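You operate a simulated robot arm through the tools that you are given. There is no shell and no other tool. Be economical: measure what you need, move in short steps, check, and stop when the job is done.

You are at the controls of a simulated robot arm. One attempt, no reset.

TASK
Shut the oven, run it to READY at the blue card's heat, then switch off.
Fine: up to 70 C inside; keep the door shut while it is on.

The check looks at the end state, three seconds after you hand in, the way a careful person would. Anything else that was tipped, shoved, dropped, spilled or broken makes it a failure.

THE ROBOT
A 6-joint arm with a two-finger gripper, on a carriage that runs on a rail from [0.002, -1.324] to [-0.002, 1.016] (x, y) and turns from -3.299 to 2.496 rad about z. Base frame: it is fixed where the carriage stands at the start and does not move with it; the origin is on the floor, on the carriage's upright axis, x ahead of it, y to its left, z up; the surface under the hand at the start is at about z = 0.76. Units: m, rad, N and s.
Its first joint turns from -2.897 to 2.897 rad. Places, roughly: depth dial [0.9, 0.7, 0.8]; oven dial [0.9, -0.5, 1]; oven door [0.8, -0.5, 0.8]; oven rocker [0.9, -0.6, 1]; oven tray (15x16x4 cm) [0.9, -0.5, 0.8]; small oven [0.9, -0.5, 0.9]; warming block dial [0.9, 1, 0.9]; warming block rocker [1, 0.8, 0.9]. Payload 5 kg.
Tool frame: the origin (TCP) lies between the finger pads and is the grasp point; the fingertips stand 0.03 m ahead of it; z points along the fingers, y is the line along which they close. Largest opening 0.176 m; the body of the gripper starts 0.153 m behind the TCP.
Orientation is that of the tool frame in the base frame, as a unit quaternion [x, y, z, w]. With the fingers straight down and closing along the base's y, the tool's x points along the base's -x, its y along +y and its z along -z.

THE INTERFACE
- The arm moves only by the tool apply_moves. Its argument "plan" is a list of rows, each a list of 3 entries, a list of its own where there are three numbers: the gripper command, from -1 (shut) to 1 (fully open), values between in proportion, then the shift along the base's x, y, z in units of 250 mm (1.0 is 250 mm), then the turn, a rotation vector about the base's x, y, z in units of 180 degrees (1.0 is 180 degrees). In form: [[jaw, [dx, dy, dz], [ax, ay, az]], ...]. A call has 1 to 20 rows; each row is the pose to reach, as a shift and turn from the pose commanded when the call began. A call with a number of a shift or a turn outside -1 to 1 is refused whole. Each row takes 0.2 s and may step no farther than 0.05 m and 0.15 rad from the row before; otherwise, or with a gripper value out of range, the whole call is refused. A pose out of reach is approached as far as the arm can. The call stops where the force on the tool passes 40 N (or 10 N more than at its start, if that is more) or the arm is blocked; 0.2 s more then pass. Each finger halts on what it meets, pressing with about 27 N; the grip force reading is that of the motor and also rises with nothing between the fingers. The clock runs only during rows and for 0.2 s after the last one: add rows that repeat a pose to give the fingers time. It gives the time, the measured TCP pose, the force on the tool (base axes), the opening and the grip force at its end, in the units of the frame above (readings bear some noise), with the torque about the TCP (base axes, N m) and any sound that the robot's microphone picked up.
- Cameras (640 x 400 px; columns grow to the right, rows downward): "scene" is now at [0.0628, 0.2008, 1.6624]; the picture's right is [-0.10, -1.00, 0.00], its down [-0.68, 0.07, -0.73] and it looks along [0.73, -0.07, -0.68] (base axes); focal length 241 px, centre (320, 200). "wrist" rides on the gripper at [0.067, -0.009, -0.183] in the tool frame; the picture's right is [0.14, 0.99, 0.00], its down [-0.92, 0.13, -0.36] and it looks along [-0.36, 0.05, 0.93] (tool axes); focal length 251 px, centre (320, 200). There is no depth. A picture from a camera that has moved, and an enlarged one, comes with that camera's place and axes in the base frame and with its lens.
- camera(camera): a new picture of that camera. No time passes.
- move_column(by): slides the trunk up (or, below 0, down) by that many m; the arm and the scene camera ride with it, the base frame stays. It gives what a move gives, with no picture.
- drive_base(legs): drives the robot by 1 to 6 legs, each [ahead, left, turn to the left] in m, m and rad, along the robot's own axes; the way and the turn of a leg run together, so that a leg with both is an arc; at most 1.5 m and 3.142 rad a leg. The arm and the cameras ride along, it lands a little off, and it stops where it bumps. It keeps to its track: a leg is cut to what the track allows. It gives what a move gives.
- turn_head(pan, tilt): turns the head with the scene camera to pan (to the left, within 2.094 rad either way) and tilt (down, from -0.506 to 1.204), counted from straight ahead of the robot. It gives what a move gives.
- close_up(camera, box): a new picture of the part [left, top, right, bottom] of that camera's present view, enlarged. No time passes.
- sign_off(): hands the job in; it is judged then, once.

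Go step by step. Nothing tells you exact positions but the pictures and the camera data: compare them with the known pose of the tool, close in by small moves and look again before you grip or let go. The budget is 120 turns and 98 pictures, counting those below and the enlarged ones. Unless the task says otherwise, let go and move clear before handing in, and close with one line.

The tools are called after "Call:" as a command line: name --argument value ..., lists and objects as JSON in quotes. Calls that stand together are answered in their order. apply_moves: Moves the arm, as the interface text tells. Its arguments: {"type":"object","properties":{"plan":{"type":"array"}},"required":["plan"]} The other tools are called the same way: move_column (by) slides the trunk up or down; drive_base (legs) drives the base; turn_head (pan, tilt) turns the head that bears the scene camera; camera (camera) takes a picture; close_up (camera, box) takes an enlarged picture of a part of a camera's view; sign_off () hands the job in.

At the start:

```text
clock: 0.0
tcp_pos: [0.5507, -0.5841, 1.2338]
tcp_rot: [0.0, 1.0, 0.0, 0.0]
ft_force: [-0.5, -0.5, -0.3]
torque: [-0.01, 0.0, -0.01]
width: 0.1759
finger_force: 0.1
trunk travel left (down, up): [-0.225, 0.125]
robot x, y, heading: [-0.0011, -0.0014, -0.002]
head pan, tilt: [-0.099, 0.752]
```

scene: 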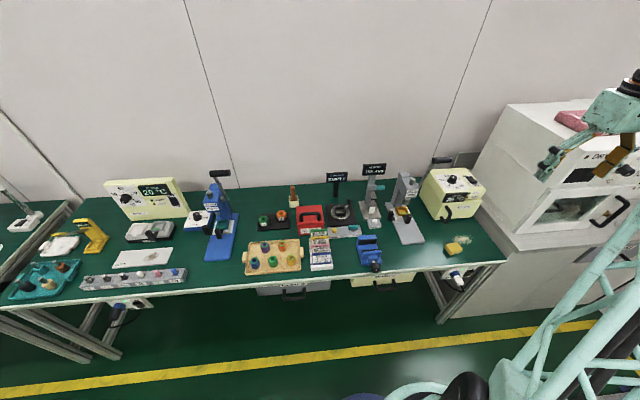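
wrist: 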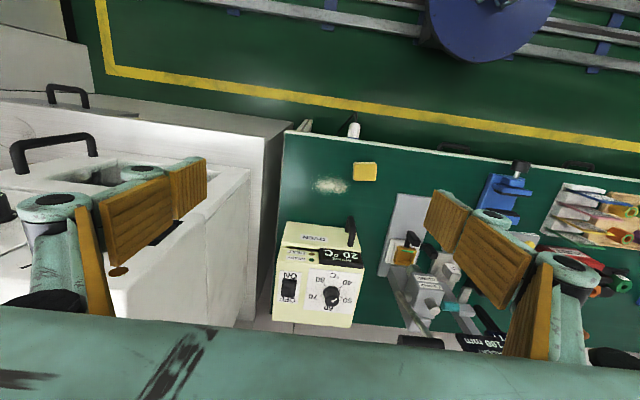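

I see a small cream oven on the right end of the green bench. I'll look closer at it and look for the cards.

Call:
close_up --camera "scene" --box '[400, 140, 520, 260]'

Call:
close_up --camera "wrist" --box '[240, 130, 440, 340]'

Call:
close_up --camera "scene" --box '[230, 160, 400, 280]'

Call:
close_up --camera "scene" --box '[60, 160, 240, 300]'

```text
3.33 times, centred on (460, 200) of scene
camera zoom: at [0.0628, 0.2008, 1.6624], right [-0.1, -1.0, 0.0], down [-0.68, 0.07, -0.73], along [0.73, -0.07, -0.68], focal length 802 px, centre (-147, 200)
```

zoom: 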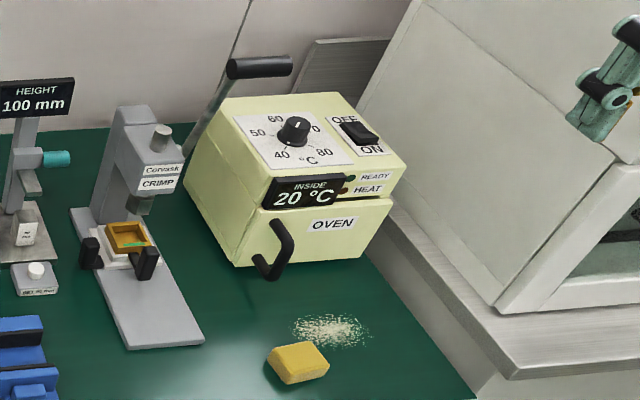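

```text
1.90 times, centred on (340, 235) of wrist
camera zoom: at [0.4847, -0.5927, 1.4174], right [-0.14, 0.99, 0.0], down [0.92, 0.13, 0.36], along [0.36, 0.05, -0.93], focal length 479 px, centre (282, 133)
```

zoom: 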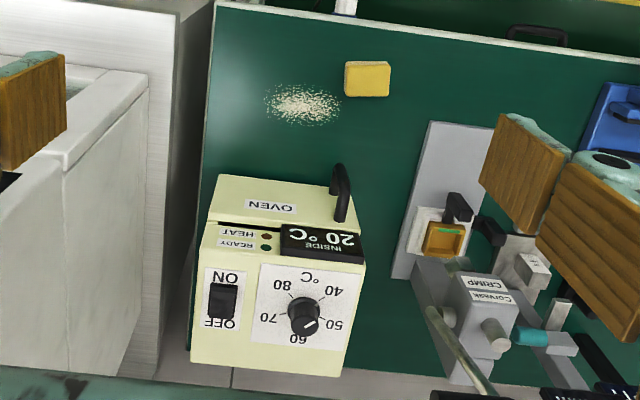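

```text
3.33 times, centred on (315, 220) of scene
camera zoom: at [0.0628, 0.2008, 1.6624], right [-0.1, -1.0, 0.0], down [-0.68, 0.07, -0.73], along [0.73, -0.07, -0.68], focal length 802 px, centre (337, 133)
```

zoom: 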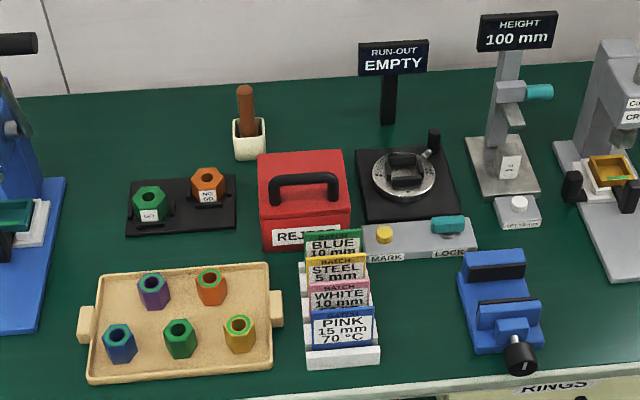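

```text
2.86 times, centred on (150, 230) of scene
camera zoom: at [0.0628, 0.2008, 1.6624], right [-0.1, -1.0, 0.0], down [-0.68, 0.07, -0.73], along [0.73, -0.07, -0.68], focal length 688 px, centre (806, 114)
```

zoom: 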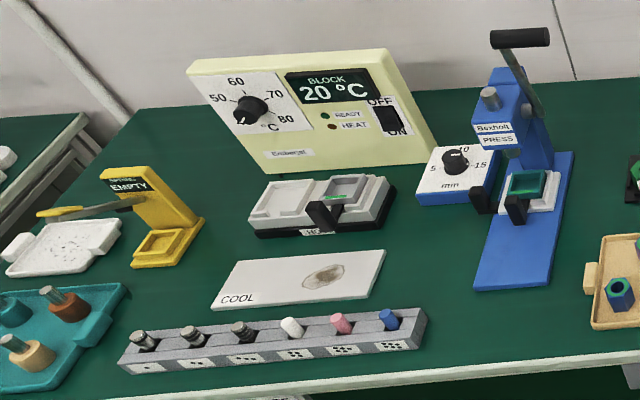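

The blue-coloured card reads PINK 15 mm 70 °C, while another card is labelled BLUE. I'll look closer at the cards, the dial and the door gap.

Call:
close_up --camera "scene" --box '[300, 215, 345, 275]'

Call:
close_up --camera "wrist" --box '[290, 200, 370, 330]'

Call:
close_up --camera "scene" --box '[420, 155, 490, 230]'

```text
6.67 times, centred on (322, 245) of scene
camera zoom: at [0.0628, 0.2008, 1.6624], right [-0.1, -1.0, 0.0], down [-0.68, 0.07, -0.73], along [0.73, -0.07, -0.68], focal length 1604 px, centre (303, -100)
```

zoom: 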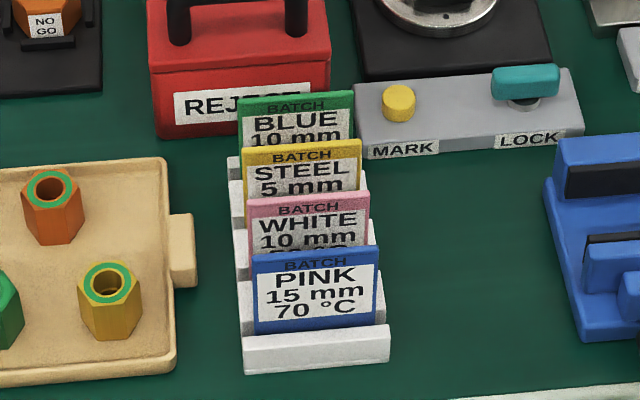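

```text
3.08 times, centred on (330, 265) of wrist
camera zoom: at [0.4847, -0.5927, 1.4174], right [-0.14, 0.99, 0.0], down [0.92, 0.13, 0.36], along [0.36, 0.05, -0.93], focal length 774 px, centre (289, 0)
```

zoom: 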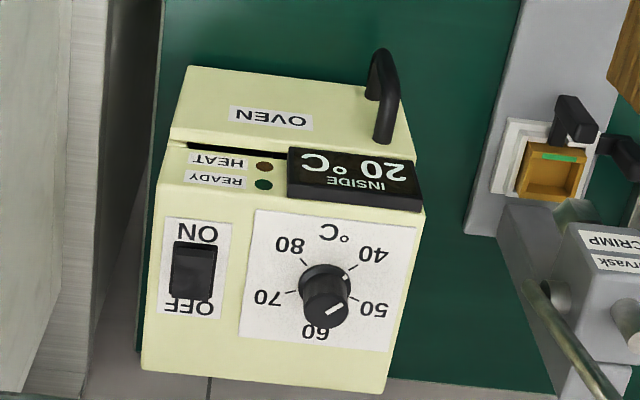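

```text
5.33 times, centred on (455, 192) of scene
camera zoom: at [0.0628, 0.2008, 1.6624], right [-0.1, -1.0, 0.0], down [-0.68, 0.07, -0.73], along [0.73, -0.07, -0.68], focal length 1284 px, centre (-400, 240)
```

zoom: 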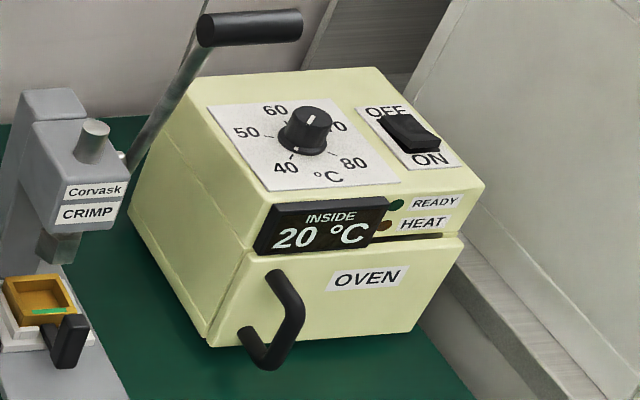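

The blue card shows 70 °C, but I'll check the hidden text on the other cards to rule out ambiguity. I'll drive left so the wrist camera looks down on the rack.

Call:
drive_base --legs '[[0, 0.7, 0]]'

Call:
camera --camera "wrist"

```text
clock: 4.0
tcp_pos: [0.5499, 0.1116, 1.2345]
tcp_rot: [0.0, 1.0, 0.0, 0.0]
ft_force: [-0.1, 0.7, 0.1]
torque: [-0.03, 0.01, 0.01]
width: 0.1758
finger_force: 0.2
trunk travel left (down, up): [-0.225, 0.125]
robot x, y, heading: [-0.0003, 0.6979, -0.002]
head pan, tilt: [-0.099, 0.752]
```

```text
88 pictures are left
camera wrist: at [0.4836, 0.1013, 1.4175], right [-0.14, 0.99, 0.0], down [0.92, 0.13, 0.36], along [0.36, 0.05, -0.93], focal length 251 px, centre (320, 200)
```

wrist: 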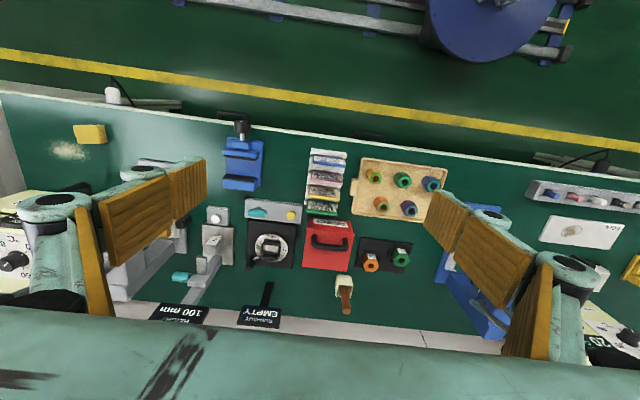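

Call:
close_up --camera "wrist" --box '[295, 140, 360, 220]'

```text
5.00 times, centred on (328, 180) of wrist
camera zoom: at [0.4836, 0.1013, 1.4175], right [-0.14, 0.99, 0.0], down [0.92, 0.13, 0.36], along [0.36, 0.05, -0.93], focal length 1257 px, centre (282, 300)
```

zoom: 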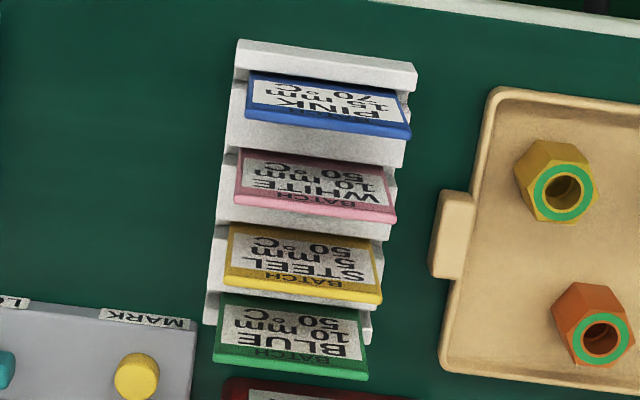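

The blue-coloured card says 70 °C, which matches the permitted temperature, so the target is 70. Now I'll go back and bring the arm in front of the oven.

Call:
drive_base --legs '[[0, -0.7, 0]]'

Call:
apply_moves --plan '[[0, [0, 0.18, 0], [0, 0, 0]], [0, [0, 0.36, 0], [0, 0, 0]], [0, [0, 0.54, 0], [0, 0, 0]], [0, [0, 0.72, 0], [0, 0, 0]], [0, [0, 0.9, 0], [0, 0, 0]], [0, [0, 1.0, 0], [0, 0, 0]]]'

Call:
apply_moves --plan '[[-1, [0, 0.18, 0], [0, 0, 0]], [-1, [0, 0.36, 0], [0, 0, 0]], [-1, [0, 0.54, 0], [0, 0, 0]], [-1, [0, 0.72, 0], [0, 0, 0]], [-1, [0, 0.9, 0], [0, 0, 0]], [-1, [0, 1.0, 0], [0, 0, 0]]]'

Call:
drive_base --legs '[[0, -0.45, 0]]'

Call:
turn_head --pan -0.1 --tilt 0.8

Call:
camera --camera "scene"

Call:
camera --camera "wrist"

```text
clock: 8.0
tcp_pos: [0.5489, -0.589, 1.2341]
tcp_rot: [0.001, 1.0, 0.0, 0.0]
ft_force: [-0.1, -0.3, -0.8]
torque: [0.02, 0.01, 0.02]
width: 0.1765
finger_force: 0.0
trunk travel left (down, up): [-0.225, 0.125]
robot x, y, heading: [-0.0026, -0.0062, -0.004]
head pan, tilt: [-0.099, 0.752]
```

```text
clock: 9.4
tcp_pos: [0.551, -0.3363, 1.2339]
tcp_rot: [0.0, 1.0, 0.0, 0.001]
ft_force: [0.3, 0.0, -0.3]
torque: [-0.04, -0.03, 0.0]
width: 0.088
finger_force: 0.1
trunk travel left (down, up): [-0.225, 0.125]
robot x, y, heading: [0.0015, -0.0051, 0.0]
head pan, tilt: [-0.099, 0.752]
```

```text
clock: 10.8
tcp_pos: [0.5491, -0.089, 1.2351]
tcp_rot: [0.001, 1.0, 0.001, 0.0]
ft_force: [0.7, 0.5, -0.3]
torque: [-0.04, 0.0, -0.03]
width: 0.0
finger_force: 27.2
trunk travel left (down, up): [-0.225, 0.125]
robot x, y, heading: [0.0005, -0.0066, -0.005]
head pan, tilt: [-0.099, 0.752]
```

```text
clock: 13.6
tcp_pos: [0.5507, -0.5356, 1.2353]
tcp_rot: [0.002, 1.0, 0.0, 0.0]
ft_force: [0.1, 0.2, -0.1]
torque: [-0.01, 0.01, 0.03]
width: 0.0
finger_force: 26.9
trunk travel left (down, up): [-0.225, 0.125]
robot x, y, heading: [0.0011, -0.4497, -0.005]
head pan, tilt: [-0.099, 0.752]
```

```text
clock: 14.2
tcp_pos: [0.5499, -0.535, 1.2356]
tcp_rot: [0.002, 1.0, -0.001, -0.001]
ft_force: [-0.5, 0.0, 0.6]
torque: [0.0, 0.02, 0.01]
width: 0.0
finger_force: 26.9
trunk travel left (down, up): [-0.225, 0.125]
robot x, y, heading: [0.0017, -0.4464, -0.005]
head pan, tilt: [-0.099, 0.799]
```

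```text
86 pictures are left
camera scene: at [0.0621, -0.2486, 1.6585], right [-0.1, -0.99, 0.0], down [-0.71, 0.07, -0.7], along [0.69, -0.07, -0.72], focal length 241 px, centre (320, 200)
```

scene: 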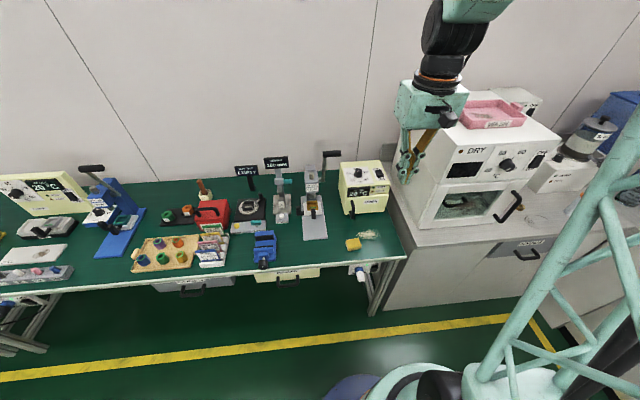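

```text
85 pictures are left
camera wrist: at [0.4837, -0.544, 1.4189], right [-0.14, 0.99, 0.0], down [0.92, 0.13, 0.36], along [0.36, 0.05, -0.93], focal length 251 px, centre (320, 200)
```

wrist: 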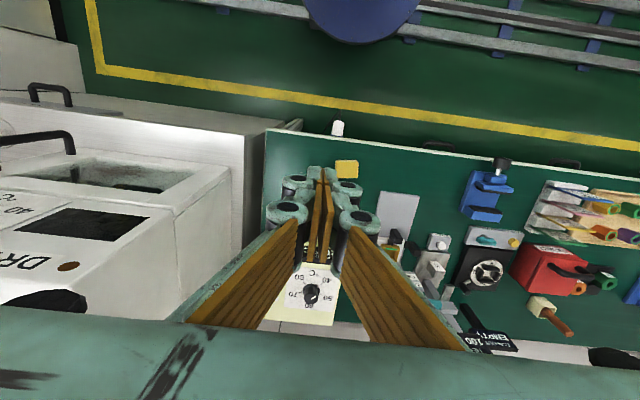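

The oven is now roughly ahead. I'll zoom in from the new viewpoint to locate it precisely.

Call:
close_up --camera "scene" --box '[325, 150, 405, 225]'

Call:
close_up --camera "wrist" --box '[260, 250, 360, 340]'

```text
5.33 times, centred on (365, 188) of scene
camera zoom: at [0.0621, -0.2486, 1.6585], right [-0.1, -0.99, 0.0], down [-0.71, 0.07, -0.7], along [0.69, -0.07, -0.72], focal length 1284 px, centre (80, 267)
```

zoom: 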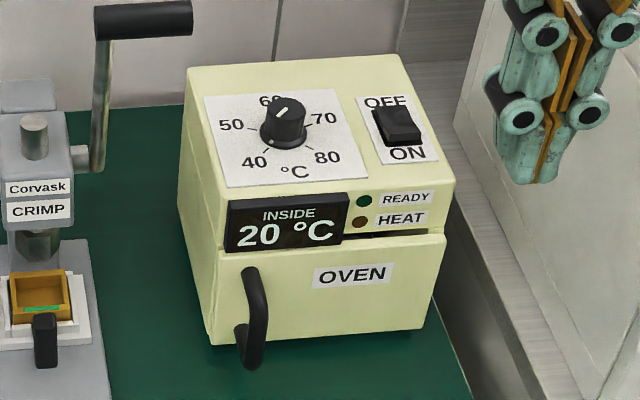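

```text
4.44 times, centred on (310, 295) of wrist
camera zoom: at [0.4837, -0.544, 1.4189], right [-0.14, 0.99, 0.0], down [0.92, 0.13, 0.36], along [0.36, 0.05, -0.93], focal length 1118 px, centre (364, -222)
```

zoom: 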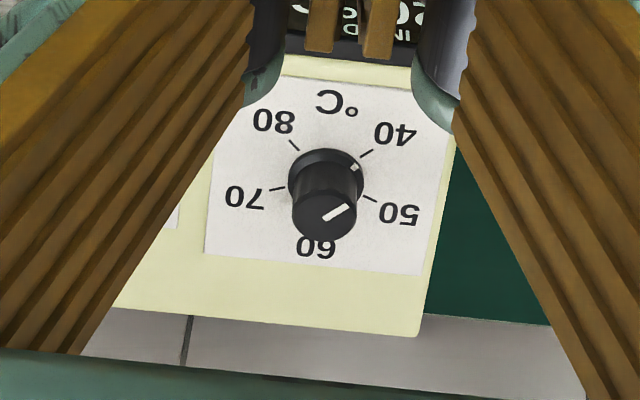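

The target temperature is 70 °C and the dial currently points near 40. The door handle looks to be near (0.755, -0.475, 0.86), so I'll bring the closed fingers down in front of it.

Call:
apply_moves --plan '[[-1, [0.1, 0.05, -0.15], [0, 0, 0]], [-1, [0.2, 0.1, -0.29], [0, 0, 0]], [-1, [0.3, 0.15, -0.43], [0, 0, 0]], [-1, [0.32, 0.2, -0.6], [0, 0, 0]], [-1, [0.32, 0.24, -0.78], [0, 0, 0]], [-1, [0.32, 0.24, -0.96], [0, 0, 0]]]'

Call:
apply_moves --plan '[[-1, [0, 0, -0.14], [0, 0, 0]], [-1, [0, 0, -0.28], [0, 0, 0]], [-1, [0, 0, -0.42], [0, 0, 0]]]'

Call:
camera --camera "wrist"

Call:
close_up --camera "scene" --box '[325, 150, 405, 225]'

```text
clock: 15.6
tcp_pos: [0.6291, -0.4756, 0.9968]
tcp_rot: [0.002, 1.0, -0.001, 0.001]
ft_force: [-0.7, 0.0, 0.4]
torque: [-0.04, -0.13, 0.0]
width: 0.0
finger_force: 26.8
trunk travel left (down, up): [-0.225, 0.125]
robot x, y, heading: [-0.0002, -0.4495, -0.0]
head pan, tilt: [-0.099, 0.799]
```

```text
clock: 16.4
tcp_pos: [0.6283, -0.4761, 0.8915]
tcp_rot: [0.002, 1.0, 0.0, 0.001]
ft_force: [0.4, -0.9, 0.3]
torque: [0.02, 0.08, -0.06]
width: 0.0001
finger_force: 26.8
trunk travel left (down, up): [-0.225, 0.125]
robot x, y, heading: [0.0006, -0.4534, -0.002]
head pan, tilt: [-0.099, 0.799]
```

```text
82 pictures are left
camera wrist: at [0.562, -0.4852, 1.0747], right [-0.14, 0.99, 0.0], down [0.92, 0.13, 0.36], along [0.36, 0.05, -0.93], focal length 251 px, centre (320, 200)
```

wrist: 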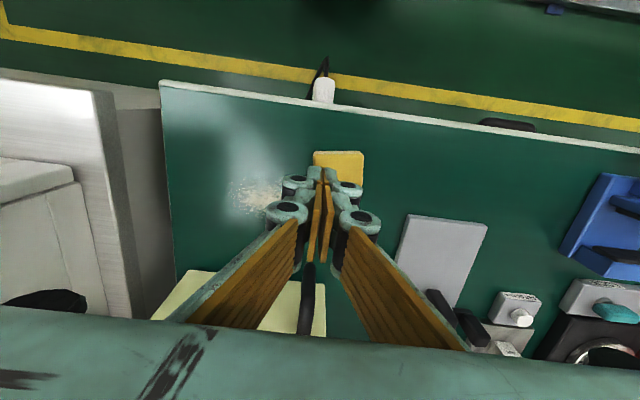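

```text
5.33 times, centred on (365, 188) of scene
camera zoom: at [0.0624, -0.2487, 1.6584], right [-0.1, -0.99, 0.0], down [-0.71, 0.07, -0.7], along [0.69, -0.07, -0.72], focal length 1284 px, centre (80, 267)
```

zoom: 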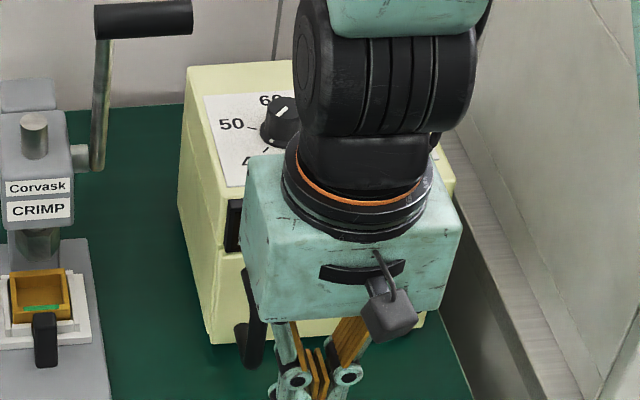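

The handle is directly ahead of the fingers at y≈-0.477. I'll push slowly in +x.

Call:
apply_moves --plan '[[-1, [0.1, 0, 0], [0, 0, 0]], [-1, [0.2, 0, 0], [0, 0, 0]], [-1, [0.25, 0, 0], [0, 0, 0]], [-1, [0.29, 0, 0], [0, 0, 0]], [-1, [0.33, 0, 0], [0, 0, 0]], [-1, [0.37, 0, 0], [0, 0, 0]], [-1, [0.41, 0, 0], [0, 0, 0]], [-1, [0.45, 0, 0], [0, 0, 0]], [-1, [0.49, 0, 0], [0, 0, 0]], [-1, [0.53, 0, 0], [0, 0, 0]]]'

Call:
camera --camera "wrist"

```text
clock: 18.4
tcp_pos: [0.7395, -0.4736, 0.887]
tcp_rot: [0.001, 1.0, -0.001, -0.009]
ft_force: [-11.7, -0.3, -3.3]
torque: [0.04, 0.25, 0.02]
width: 0.0
finger_force: 27.3
trunk travel left (down, up): [-0.225, 0.125]
robot x, y, heading: [-0.0006, -0.4458, -0.006]
head pan, tilt: [-0.099, 0.799]
stopped in row 9: the force on the tool passed its limit at 52 N (the readings are from after the stop); the commanded pose is now the measured one
```

```text
80 pictures are left
camera wrist: at [0.677, -0.4843, 1.0723], right [-0.14, 0.99, 0.0], down [0.93, 0.13, 0.35], along [0.34, 0.05, -0.94], focal length 251 px, centre (320, 200)
```

wrist: 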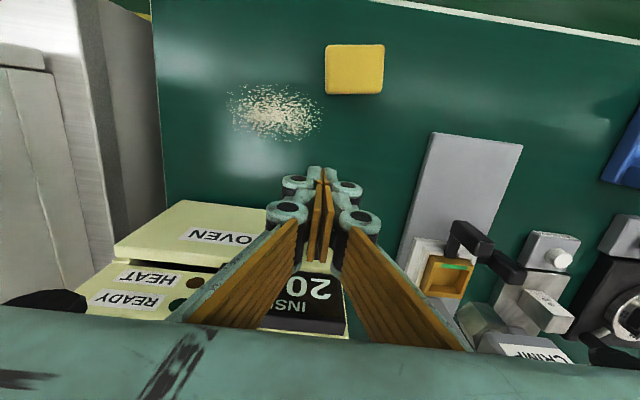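

The push stopped at 52 N with no click reported. I'll back off, rise and inspect the gap.

Call:
apply_moves --plan '[[-1, [-0.1, 0, 0], [0, 0, 0]], [-1, [-0.25, 0.0, 0], [0, 0, 0]], [-1, [-0.4, 0.15, 0], [0, 0, 0]], [-1, [-0.5, 0.3, 0.0], [0, 0, 0]], [-1, [-0.5, 0.48, 0.0], [0, 0, 0]]]'

Call:
close_up --camera "scene" --box '[325, 150, 405, 225]'

Call:
camera --camera "wrist"

```text
refused: row 3 steps farther than a row can; nothing moved
```

```text
5.33 times, centred on (365, 188) of scene
camera zoom: at [0.0612, -0.2487, 1.6585], right [-0.1, -0.99, 0.0], down [-0.71, 0.07, -0.7], along [0.69, -0.07, -0.72], focal length 1284 px, centre (80, 267)
```

zoom: 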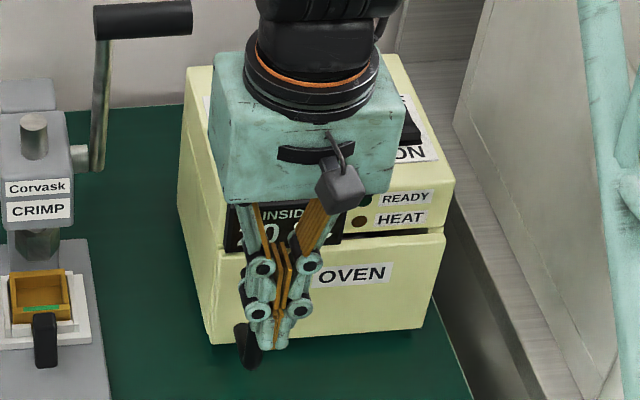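

```text
78 pictures are left
camera wrist: at [0.677, -0.4843, 1.0723], right [-0.14, 0.99, 0.0], down [0.93, 0.13, 0.35], along [0.34, 0.05, -0.94], focal length 251 px, centre (320, 200)
```

wrist: 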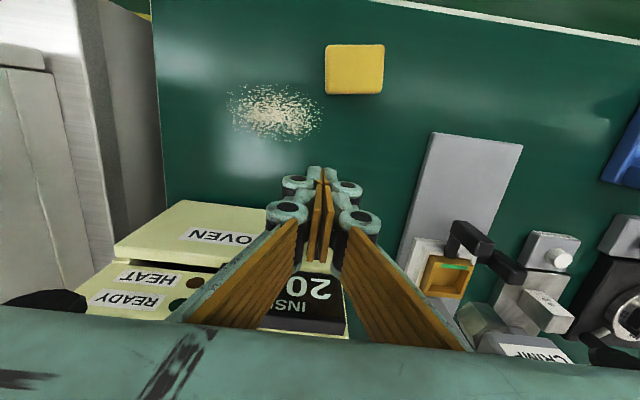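

The earlier command was refused, so I'll retreat in smaller steps.

Call:
apply_moves --plan '[[-1, [-0.1, 0, 0], [0, 0, 0]], [-1, [-0.25, 0.0, 0], [0, 0, 0]], [-1, [-0.38, 0.1, 0.05], [0, 0, 0]], [-1, [-0.5, 0.2, 0.1], [0, 0, 0]], [-1, [-0.5, 0.36, 0.15], [0, 0, 0]], [-1, [-0.5, 0.52, 0.2], [0, 0, 0]]]'

Call:
close_up --camera "scene" --box '[325, 150, 405, 225]'

Call:
camera --camera "wrist"

```text
clock: 19.8
tcp_pos: [0.6183, -0.3462, 0.9367]
tcp_rot: [0.002, 1.0, 0.0, -0.009]
ft_force: [0.2, 0.2, -0.4]
torque: [0.01, 0.04, -0.02]
width: 0.0
finger_force: 27.1
trunk travel left (down, up): [-0.225, 0.125]
robot x, y, heading: [-0.002, -0.4525, -0.008]
head pan, tilt: [-0.099, 0.799]
```

```text
5.33 times, centred on (365, 188) of scene
camera zoom: at [0.0623, -0.2488, 1.6585], right [-0.1, -0.99, 0.0], down [-0.71, 0.07, -0.7], along [0.69, -0.07, -0.72], focal length 1284 px, centre (80, 267)
```

zoom: 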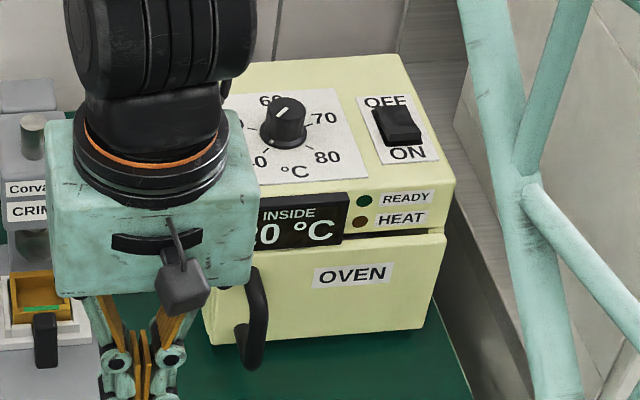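

```text
76 pictures are left
camera wrist: at [0.5546, -0.3555, 1.1217], right [-0.13, 0.99, 0.0], down [0.93, 0.13, 0.35], along [0.35, 0.05, -0.94], focal length 251 px, centre (320, 200)
```

wrist: 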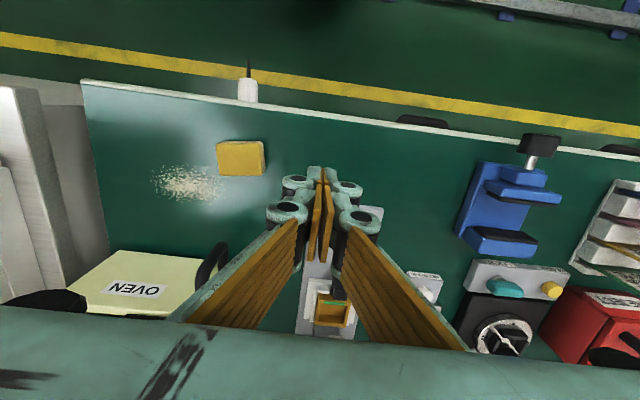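

I can't see any change from the push, so I need a better view of the door's side seam. I'll raise the hand out of the way and drive left to look along the oven's left side.

Call:
apply_moves --plan '[[-1, [0, 0, 0.18], [0, 0, 0]], [-1, [-0.1, 0, 0.33], [0, 0, 0]], [-1, [-0.2, 0, 0.5], [0, 0, 0]], [-1, [-0.3, 0, 0.65], [0, 0, 0]], [-1, [-0.3, 0, 0.82], [0, 0, 0]], [-1, [-0.3, 0, 1.0], [0, 0, 0]]]'

Call:
drive_base --legs '[[0, 0.5, 0]]'

Call:
turn_head --pan -0.75 --tilt 0.65

Call:
camera --camera "scene"

```text
clock: 21.2
tcp_pos: [0.5405, -0.3471, 1.1904]
tcp_rot: [0.002, 1.0, 0.0, -0.008]
ft_force: [1.7, -0.1, 0.0]
torque: [-0.03, 0.17, -0.01]
width: 0.0
finger_force: 27.1
trunk travel left (down, up): [-0.225, 0.125]
robot x, y, heading: [-0.0016, -0.4493, -0.003]
head pan, tilt: [-0.099, 0.799]
```

```text
clock: 24.3
tcp_pos: [0.5403, 0.1494, 1.1886]
tcp_rot: [0.005, 1.0, 0.0, -0.007]
ft_force: [0.6, -0.4, -0.2]
torque: [-0.01, -0.02, 0.01]
width: 0.0
finger_force: 27.6
trunk travel left (down, up): [-0.225, 0.125]
robot x, y, heading: [0.0004, 0.0486, -0.012]
head pan, tilt: [-0.099, 0.799]
```

```text
clock: 25.3
tcp_pos: [0.5393, 0.1497, 1.1895]
tcp_rot: [0.006, 1.0, 0.001, -0.007]
ft_force: [0.9, 0.6, 0.2]
torque: [0.02, 0.0, -0.01]
width: 0.0
finger_force: 27.3
trunk travel left (down, up): [-0.225, 0.125]
robot x, y, heading: [-0.0006, 0.0541, -0.008]
head pan, tilt: [-0.75, 0.649]
```

```text
75 pictures are left
camera scene: at [0.0457, 0.2014, 1.6711], right [-0.69, -0.72, 0.0], down [-0.44, 0.42, -0.8], along [0.58, -0.55, -0.6], focal length 241 px, centre (320, 200)
```

scene: 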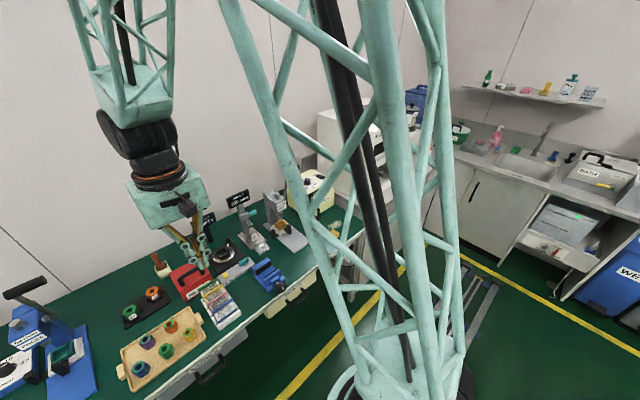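

Call:
close_up --camera "scene" --box '[270, 155, 350, 225]'

```text
5.71 times, centred on (310, 190) of scene
camera zoom: at [0.0457, 0.2014, 1.6711], right [-0.69, -0.72, 0.0], down [-0.44, 0.42, -0.8], along [0.58, -0.55, -0.6], focal length 1375 px, centre (377, 257)
```

zoom: 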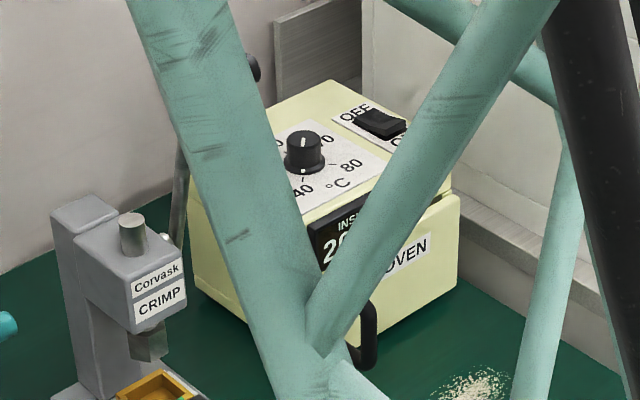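

The mast hides the oven's left side, so I'll shift a bit to change the parallax.

Call:
drive_base --legs '[[0, -0.25, 0]]'

Call:
turn_head --pan -0.45 --tilt 0.65

Call:
camera --camera "scene"

```text
clock: 27.2
tcp_pos: [0.5414, -0.0994, 1.1888]
tcp_rot: [0.007, 1.0, 0.001, -0.007]
ft_force: [0.4, 0.4, 0.2]
torque: [0.0, 0.0, -0.01]
width: 0.0001
finger_force: 27.0
trunk travel left (down, up): [-0.225, 0.125]
robot x, y, heading: [-0.0025, -0.196, -0.015]
head pan, tilt: [-0.75, 0.649]
```

```text
clock: 28.0
tcp_pos: [0.5397, -0.0994, 1.1896]
tcp_rot: [0.006, 1.0, 0.0, -0.007]
ft_force: [-0.1, 0.3, 0.1]
torque: [0.05, 0.0, 0.02]
width: 0.0
finger_force: 26.8
trunk travel left (down, up): [-0.225, 0.125]
robot x, y, heading: [-0.0009, -0.2012, -0.016]
head pan, tilt: [-0.45, 0.649]
```

```text
73 pictures are left
camera scene: at [0.0609, -0.0262, 1.6711], right [-0.45, -0.89, 0.0], down [-0.54, 0.27, -0.8], along [0.71, -0.36, -0.6], focal length 241 px, centre (320, 200)
```

scene: 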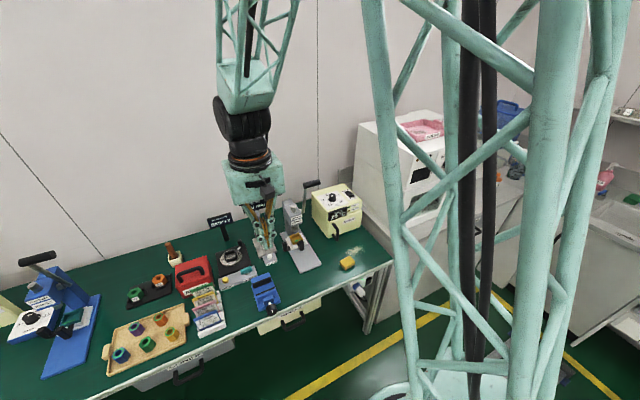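

Call:
close_up --camera "scene" --box '[300, 175, 372, 245]'

```text
5.71 times, centred on (336, 210) of scene
camera zoom: at [0.0609, -0.0262, 1.6711], right [-0.45, -0.89, 0.0], down [-0.54, 0.27, -0.8], along [0.71, -0.36, -0.6], focal length 1375 px, centre (229, 143)
```

zoom: 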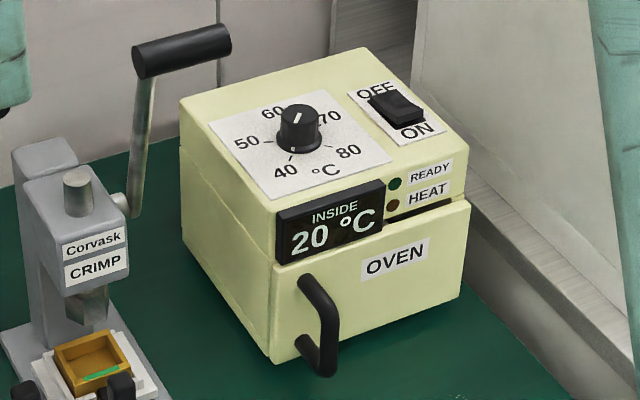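

Call:
close_up --camera "scene" --box '[318, 195, 358, 220]'

Call:
close_up --camera "scene" --box '[318, 215, 358, 240]'

```text
16.00 times, centred on (338, 208) of scene
camera zoom: at [0.0609, -0.0262, 1.6711], right [-0.45, -0.89, 0.0], down [-0.54, 0.27, -0.8], along [0.71, -0.36, -0.6], focal length 3851 px, centre (32, 80)
```

zoom: 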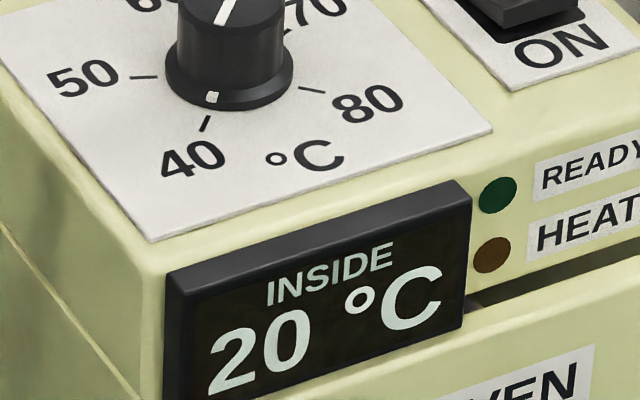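

```text
16.00 times, centred on (338, 228) of scene
camera zoom: at [0.0609, -0.0262, 1.6711], right [-0.45, -0.89, 0.0], down [-0.54, 0.27, -0.8], along [0.71, -0.36, -0.6], focal length 3851 px, centre (32, -240)
```

zoom: 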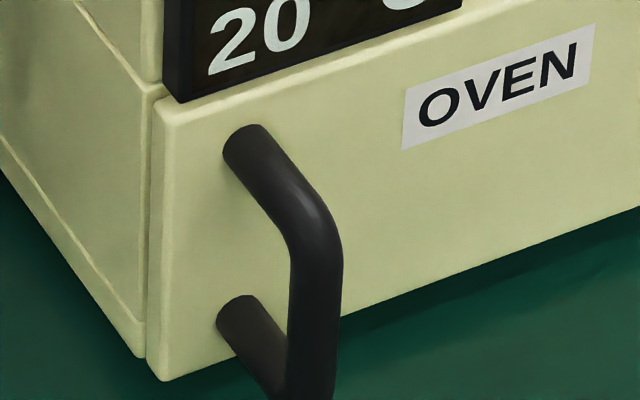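

The door now looks nearly flush. I'll return to the starting viewpoint for a like-for-like comparison.

Call:
drive_base --legs '[[0, 0.2, 0.014]]'

Call:
turn_head --pan -0.099 --tilt 0.752

Call:
close_up --camera "scene" --box '[420, 155, 490, 230]'

```text
clock: 29.7
tcp_pos: [0.5404, 0.1051, 1.1889]
tcp_rot: [0.003, 1.0, 0.001, -0.007]
ft_force: [-0.2, 0.6, 0.2]
torque: [-0.02, -0.04, -0.03]
width: 0.0002
finger_force: 27.2
trunk travel left (down, up): [-0.225, 0.125]
robot x, y, heading: [0.0008, 0.0063, -0.005]
head pan, tilt: [-0.45, 0.649]
```

```text
clock: 30.5
tcp_pos: [0.5398, 0.1072, 1.1888]
tcp_rot: [0.003, 1.0, 0.0, -0.007]
ft_force: [-0.7, 0.9, 0.1]
torque: [-0.02, 0.01, 0.02]
width: 0.0
finger_force: 27.1
trunk travel left (down, up): [-0.225, 0.125]
robot x, y, heading: [0.0029, 0.0061, -0.005]
head pan, tilt: [-0.099, 0.752]
```

```text
5.33 times, centred on (455, 192) of scene
camera zoom: at [0.0638, 0.2063, 1.6624], right [-0.1, -0.99, 0.0], down [-0.68, 0.07, -0.73], along [0.73, -0.08, -0.68], focal length 1284 px, centre (-400, 240)
```

zoom: 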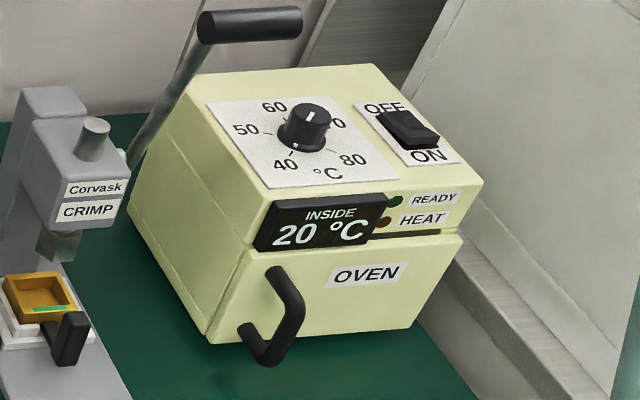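

Nothing has changed against the starting view, so the door may be jammed, or I stopped too early. I'll open the jaws for a clear view and hover the wrist camera just above the door seam.

Call:
drive_base --legs '[[0, -0.45, 0]]'

Call:
apply_moves --plan '[[1, [0, -0.16, 0], [0, 0, 0]], [1, [0, -0.32, 0], [0, 0, 0]], [1, [0, -0.48, 0], [0, 0, 0]], [1, [0, -0.6, 0], [0, 0, 0]], [1, [0.1, -0.68, -0.1], [0, 0, 0]], [1, [0.2, -0.74, -0.2], [0, 0, 0]], [1, [0.32, -0.74, -0.32], [0, 0, 0]]]'

Call:
camera --camera "wrist"

```text
clock: 33.3
tcp_pos: [0.5394, -0.3325, 1.1888]
tcp_rot: [-0.001, 1.0, 0.0, -0.007]
ft_force: [-0.8, 0.6, -0.1]
torque: [-0.01, 0.01, 0.01]
width: 0.0
finger_force: 27.1
trunk travel left (down, up): [-0.225, 0.125]
robot x, y, heading: [0.0005, -0.4385, 0.004]
head pan, tilt: [-0.099, 0.752]
```

```text
clock: 34.9
tcp_pos: [0.6192, -0.5177, 1.109]
tcp_rot: [-0.001, 1.0, 0.0, -0.007]
ft_force: [-0.6, -1.4, 1.3]
torque: [0.05, -0.16, 0.03]
width: 0.1759
finger_force: 0.1
trunk travel left (down, up): [-0.225, 0.125]
robot x, y, heading: [-0.0, -0.4378, 0.001]
head pan, tilt: [-0.099, 0.752]
```

```text
68 pictures are left
camera wrist: at [0.5557, -0.5278, 1.293], right [-0.14, 0.99, 0.0], down [0.93, 0.13, 0.35], along [0.35, 0.05, -0.94], focal length 251 px, centre (320, 200)
```

wrist: 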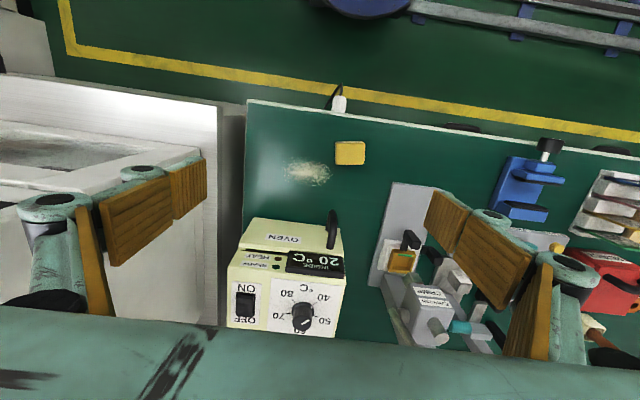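

Call:
close_up --camera "wrist" --box '[225, 200, 355, 335]'

Call:
close_up --camera "wrist" --box '[230, 235, 290, 275]'

```text
2.96 times, centred on (290, 268) of wrist
camera zoom: at [0.5557, -0.5278, 1.293], right [-0.14, 0.99, 0.0], down [0.93, 0.13, 0.35], along [0.35, 0.05, -0.94], focal length 745 px, centre (409, 0)
```

zoom: 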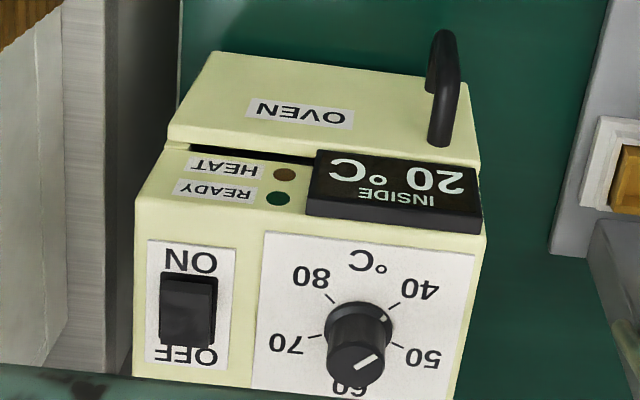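

```text
10.00 times, centred on (260, 255) of wrist
camera zoom: at [0.5557, -0.5278, 1.293], right [-0.14, 0.99, 0.0], down [0.93, 0.13, 0.35], along [0.35, 0.05, -0.94], focal length 2514 px, centre (920, -350)
```

zoom: 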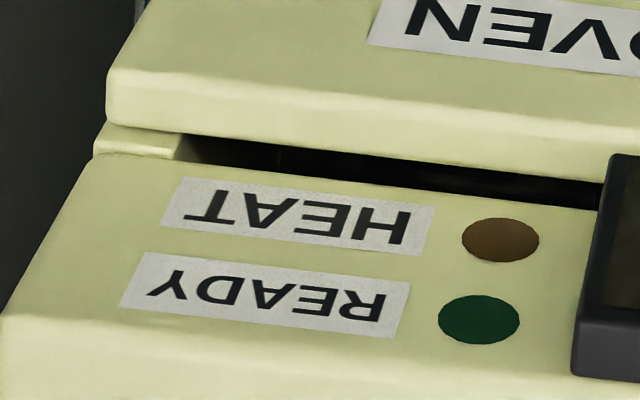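

Call:
close_up --camera "wrist" --box '[300, 225, 360, 265]'

```text
10.00 times, centred on (330, 245) of wrist
camera zoom: at [0.5557, -0.5278, 1.293], right [-0.14, 0.99, 0.0], down [0.93, 0.13, 0.35], along [0.35, 0.05, -0.94], focal length 2514 px, centre (220, -250)
```

zoom: 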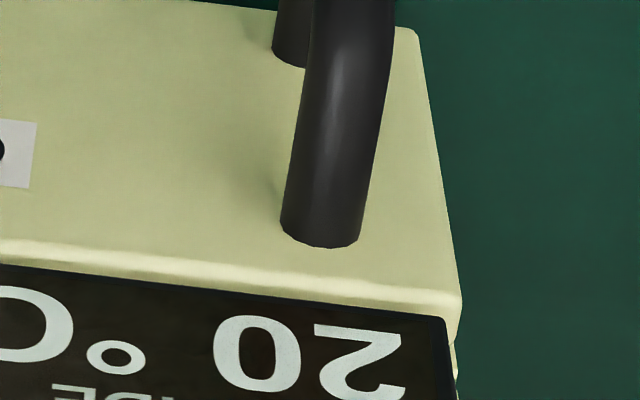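

The door looks flush or within a couple of millimetres of it. I'll do a second slow push on the handle to confirm it is firmly seated.

Call:
apply_moves --plan '[[-1, [0, 0.04, -0.15], [0, 0, 0]], [-1, [0, 0.08, -0.3], [0, 0, 0]], [-1, [0, 0.12, -0.45], [0, 0, 0]], [-1, [0, 0.16, -0.6], [0, 0, 0]], [-1, [0, 0.17, -0.75], [0, 0, 0]], [-1, [0, 0.17, -0.88], [0, 0, 0]], [-1, [0.15, 0.17, -0.88], [0, 0, 0]], [-1, [0.3, 0.17, -0.88], [0, 0, 0]], [-1, [0.4, 0.17, -0.88], [0, 0, 0]], [-1, [0.44, 0.17, -0.88], [0, 0, 0]], [-1, [0.46, 0.17, -0.88], [0, 0, 0]]]'

Call:
apply_moves --plan '[[-1, [0.01, 0, 0], [0, 0, 0]], [-1, [0.02, 0, 0], [0, 0, 0]], [-1, [0.03, 0, 0], [0, 0, 0]], [-1, [0.03, 0, 0], [0, 0, 0]], [-1, [0.03, 0, 0], [0, 0, 0]]]'

Call:
apply_moves --plan '[[-1, [0.01, 0, 0], [0, 0, 0]], [-1, [0.015, 0, 0], [0, 0, 0]], [-1, [0.02, 0, 0], [0, 0, 0]], [-1, [0.02, 0, 0], [0, 0, 0]]]'

```text
clock: 37.3
tcp_pos: [0.7346, -0.4749, 0.8896]
tcp_rot: [-0.002, 1.0, 0.001, -0.007]
ft_force: [-0.7, -0.5, 0.2]
torque: [-0.01, -0.05, 0.01]
width: 0.0
finger_force: 27.3
trunk travel left (down, up): [-0.225, 0.125]
robot x, y, heading: [-0.0018, -0.438, 0.004]
head pan, tilt: [-0.099, 0.752]
```

```text
clock: 38.5
tcp_pos: [0.7411, -0.4763, 0.89]
tcp_rot: [-0.001, 1.0, 0.0, -0.008]
ft_force: [-18.6, 4.5, -3.0]
torque: [0.08, 0.49, 0.14]
width: 0.0
finger_force: 27.4
trunk travel left (down, up): [-0.225, 0.125]
robot x, y, heading: [-0.0018, -0.4368, 0.001]
head pan, tilt: [-0.099, 0.752]
```

```text
clock: 39.1
tcp_pos: [0.7396, -0.4759, 0.8885]
tcp_rot: [-0.002, 1.0, 0.0, -0.012]
ft_force: [-8.3, -1.0, -2.7]
torque: [0.0, 0.24, 0.02]
width: 0.0
finger_force: 27.0
trunk travel left (down, up): [-0.225, 0.125]
robot x, y, heading: [0.001, -0.4372, 0.006]
head pan, tilt: [-0.099, 0.752]
stopped in row 3: the force on the tool passed its limit at 42 N (the readings are from after the stop); the commanded pose is now the measured one
```

The handle is rigid at the same point, with force rising sharply, so the door is shut. Next is the dial: its base is near (0.881, -0.511, 0.955), and 40→70 is about 202° clockwise. I'll rise, pre-rotate the hand counterclockwise and hover above it.

Call:
apply_moves --plan '[[-1, [-0.1, 0, 0], [0, 0, 0]], [-1, [-0.2, 0, 0.1], [0, 0, 0]], [-1, [-0.2, 0, 0.28], [0, 0, 0]], [-1, [-0.2, 0, 0.46], [0, 0, 0]], [-1, [-0.2, 0, 0.64], [0, 0, 0]], [-1, [-0.2, 0, 0.82], [0, 0, 0]], [-1, [-0.2, 0, 1.0], [0, 0, 0]]]'

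Call:
apply_moves --plan '[[-0.1, [0.1, -0.03, 0.1], [0, 0, 0.046]], [-0.1, [0.2, -0.07, 0.1], [0, 0, 0.092]], [-0.1, [0.32, -0.1, 0.1], [0, 0, 0.138]], [-0.1, [0.44, -0.14, 0.1], [0, 0, 0.184]], [-0.1, [0.56, -0.14, 0.1], [0, 0, 0.23]], [-0.1, [0.68, -0.14, 0.1], [0, 0, 0.276]], [-0.1, [0.765, -0.14, 0.1], [0, 0, 0.322]], [-0.1, [0.765, -0.14, 0.1], [0, 0, 0.368]], [-0.1, [0.765, -0.14, 0.1], [0, 0, 0.414]], [-0.1, [0.765, -0.14, 0.1], [0, 0, 0.46]], [-0.1, [0.765, -0.14, 0.1], [0, 0, 0.506]], [-0.1, [0.765, -0.14, 0.1], [0, 0, 0.55]]]'

Call:
camera --camera "wrist"

Call:
close_up --camera "scene" --box '[310, 110, 430, 230]'

```text
clock: 40.7
tcp_pos: [0.6921, -0.476, 1.1411]
tcp_rot: [-0.002, 1.0, -0.001, -0.01]
ft_force: [0.0, 0.0, 0.2]
torque: [0.02, 0.02, 0.0]
width: 0.0001
finger_force: 26.7
trunk travel left (down, up): [-0.225, 0.125]
robot x, y, heading: [0.001, -0.4387, 0.01]
head pan, tilt: [-0.099, 0.752]
```

```text
clock: 43.3
tcp_pos: [0.8836, -0.5111, 1.1625]
tcp_rot: [0.762, -0.647, 0.008, 0.006]
ft_force: [0.5, -0.3, 0.4]
torque: [0.0, -0.02, -0.01]
width: 0.0794
finger_force: 0.2
trunk travel left (down, up): [-0.225, 0.125]
robot x, y, heading: [0.0002, -0.439, 0.006]
head pan, tilt: [-0.099, 0.752]
```

```text
64 pictures are left
camera wrist: at [0.9034, -0.5717, 1.3477], right [-0.95, -0.3, 0.0], down [-0.28, 0.9, 0.34], along [-0.1, 0.33, -0.94], focal length 251 px, centre (320, 200)
```

wrist: 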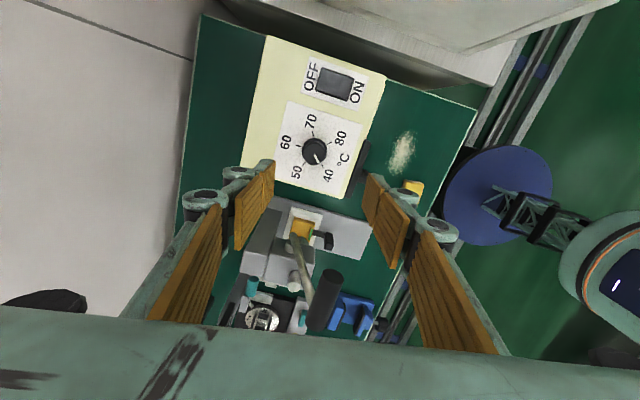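

```text
3.33 times, centred on (370, 170) of scene
camera zoom: at [0.0628, -0.2369, 1.6624], right [-0.1, -1.0, 0.0], down [-0.68, 0.07, -0.73], along [0.73, -0.07, -0.68], focal length 802 px, centre (153, 300)
```

zoom: 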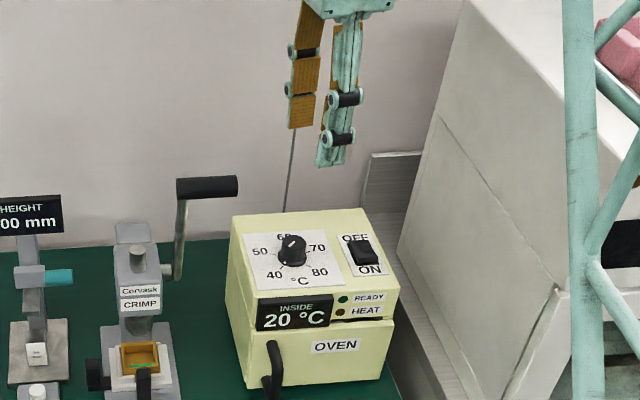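

The hand is above the dial. I'll zoom in to refine its position and the pointer angle.

Call:
close_up --camera "wrist" --box '[270, 100, 370, 200]'

```text
4.00 times, centred on (320, 150) of wrist
camera zoom: at [0.9034, -0.5717, 1.3477], right [-0.95, -0.3, 0.0], down [-0.28, 0.9, 0.34], along [-0.1, 0.33, -0.94], focal length 1006 px, centre (320, 400)
```

zoom: 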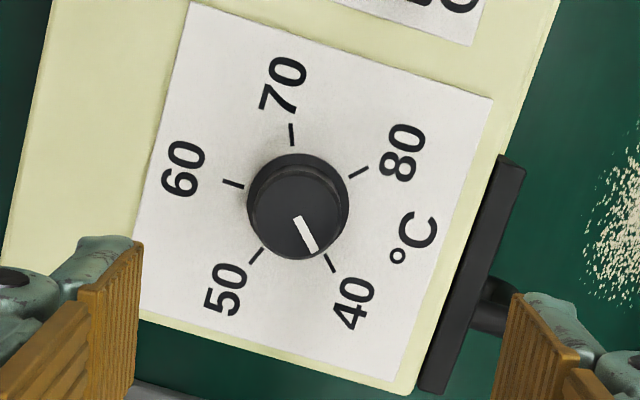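

The ticks are 67.5° apart and the pointer is near 40.5. The knob centre is about (0.892, -0.5105), so I'll correct the small tilt and offset and come down to it with jaws open at 8 cm.

Call:
apply_moves --plan '[[-0.1, [0.034, 0.002, 0], [0.0062, 0, 0]], [-0.1, [0.034, 0.002, -0.18], [0.0062, 0, 0]], [-0.1, [0.034, 0.002, -0.34], [0.0062, 0, 0]], [-0.1, [0.034, 0.002, -0.48], [0.0062, 0, 0]], [-0.1, [0.034, 0.002, -0.56], [0.0062, 0, 0]]]'

Call:
camera --camera "wrist"

Call:
close_up --camera "scene" --box '[330, 130, 410, 210]'

```text
clock: 44.5
tcp_pos: [0.8922, -0.5099, 1.0228]
tcp_rot: [0.761, -0.649, 0.002, -0.001]
ft_force: [-0.4, 0.0, 0.3]
torque: [0.01, -0.04, 0.0]
width: 0.0793
finger_force: 0.1
trunk travel left (down, up): [-0.225, 0.125]
robot x, y, heading: [-0.0012, -0.4403, 0.006]
head pan, tilt: [-0.099, 0.752]
```

```text
61 pictures are left
camera wrist: at [0.912, -0.5744, 1.2067], right [-0.96, -0.29, 0.0], down [-0.28, 0.89, 0.36], along [-0.1, 0.34, -0.93], focal length 251 px, centre (320, 200)
```

wrist: 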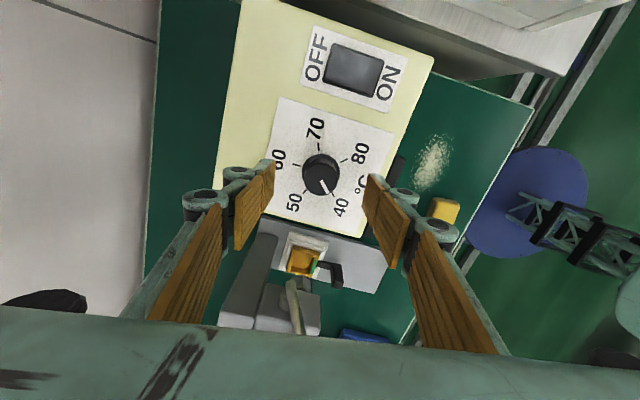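

```text
5.00 times, centred on (370, 170) of scene
camera zoom: at [0.0629, -0.2368, 1.6623], right [-0.1, -1.0, 0.0], down [-0.68, 0.07, -0.73], along [0.73, -0.07, -0.68], focal length 1203 px, centre (70, 350)
```

zoom: 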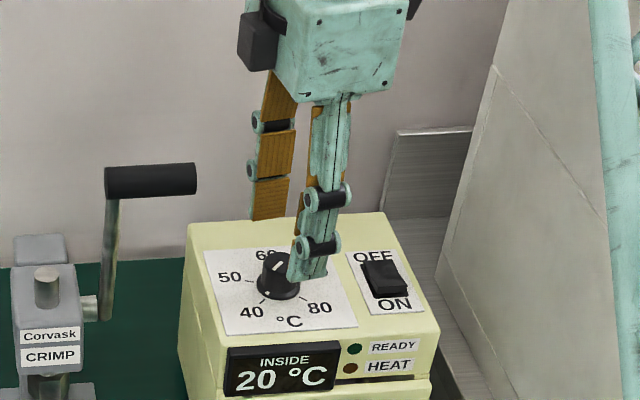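

Call:
close_up --camera "wrist" --box '[270, 120, 370, 220]'

```text
4.00 times, centred on (320, 170) of wrist
camera zoom: at [0.912, -0.5744, 1.2067], right [-0.96, -0.29, 0.0], down [-0.28, 0.89, 0.36], along [-0.1, 0.34, -0.93], focal length 1006 px, centre (320, 320)
```

zoom: 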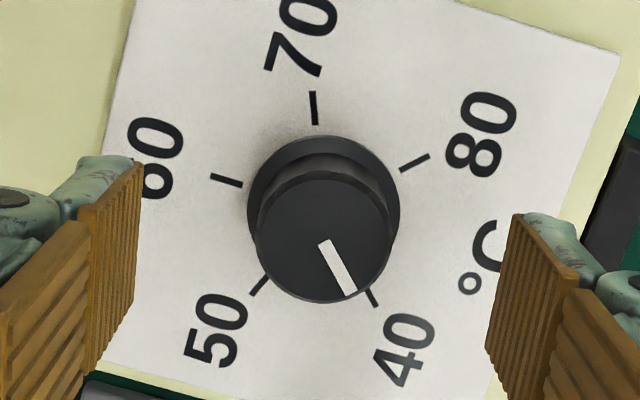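

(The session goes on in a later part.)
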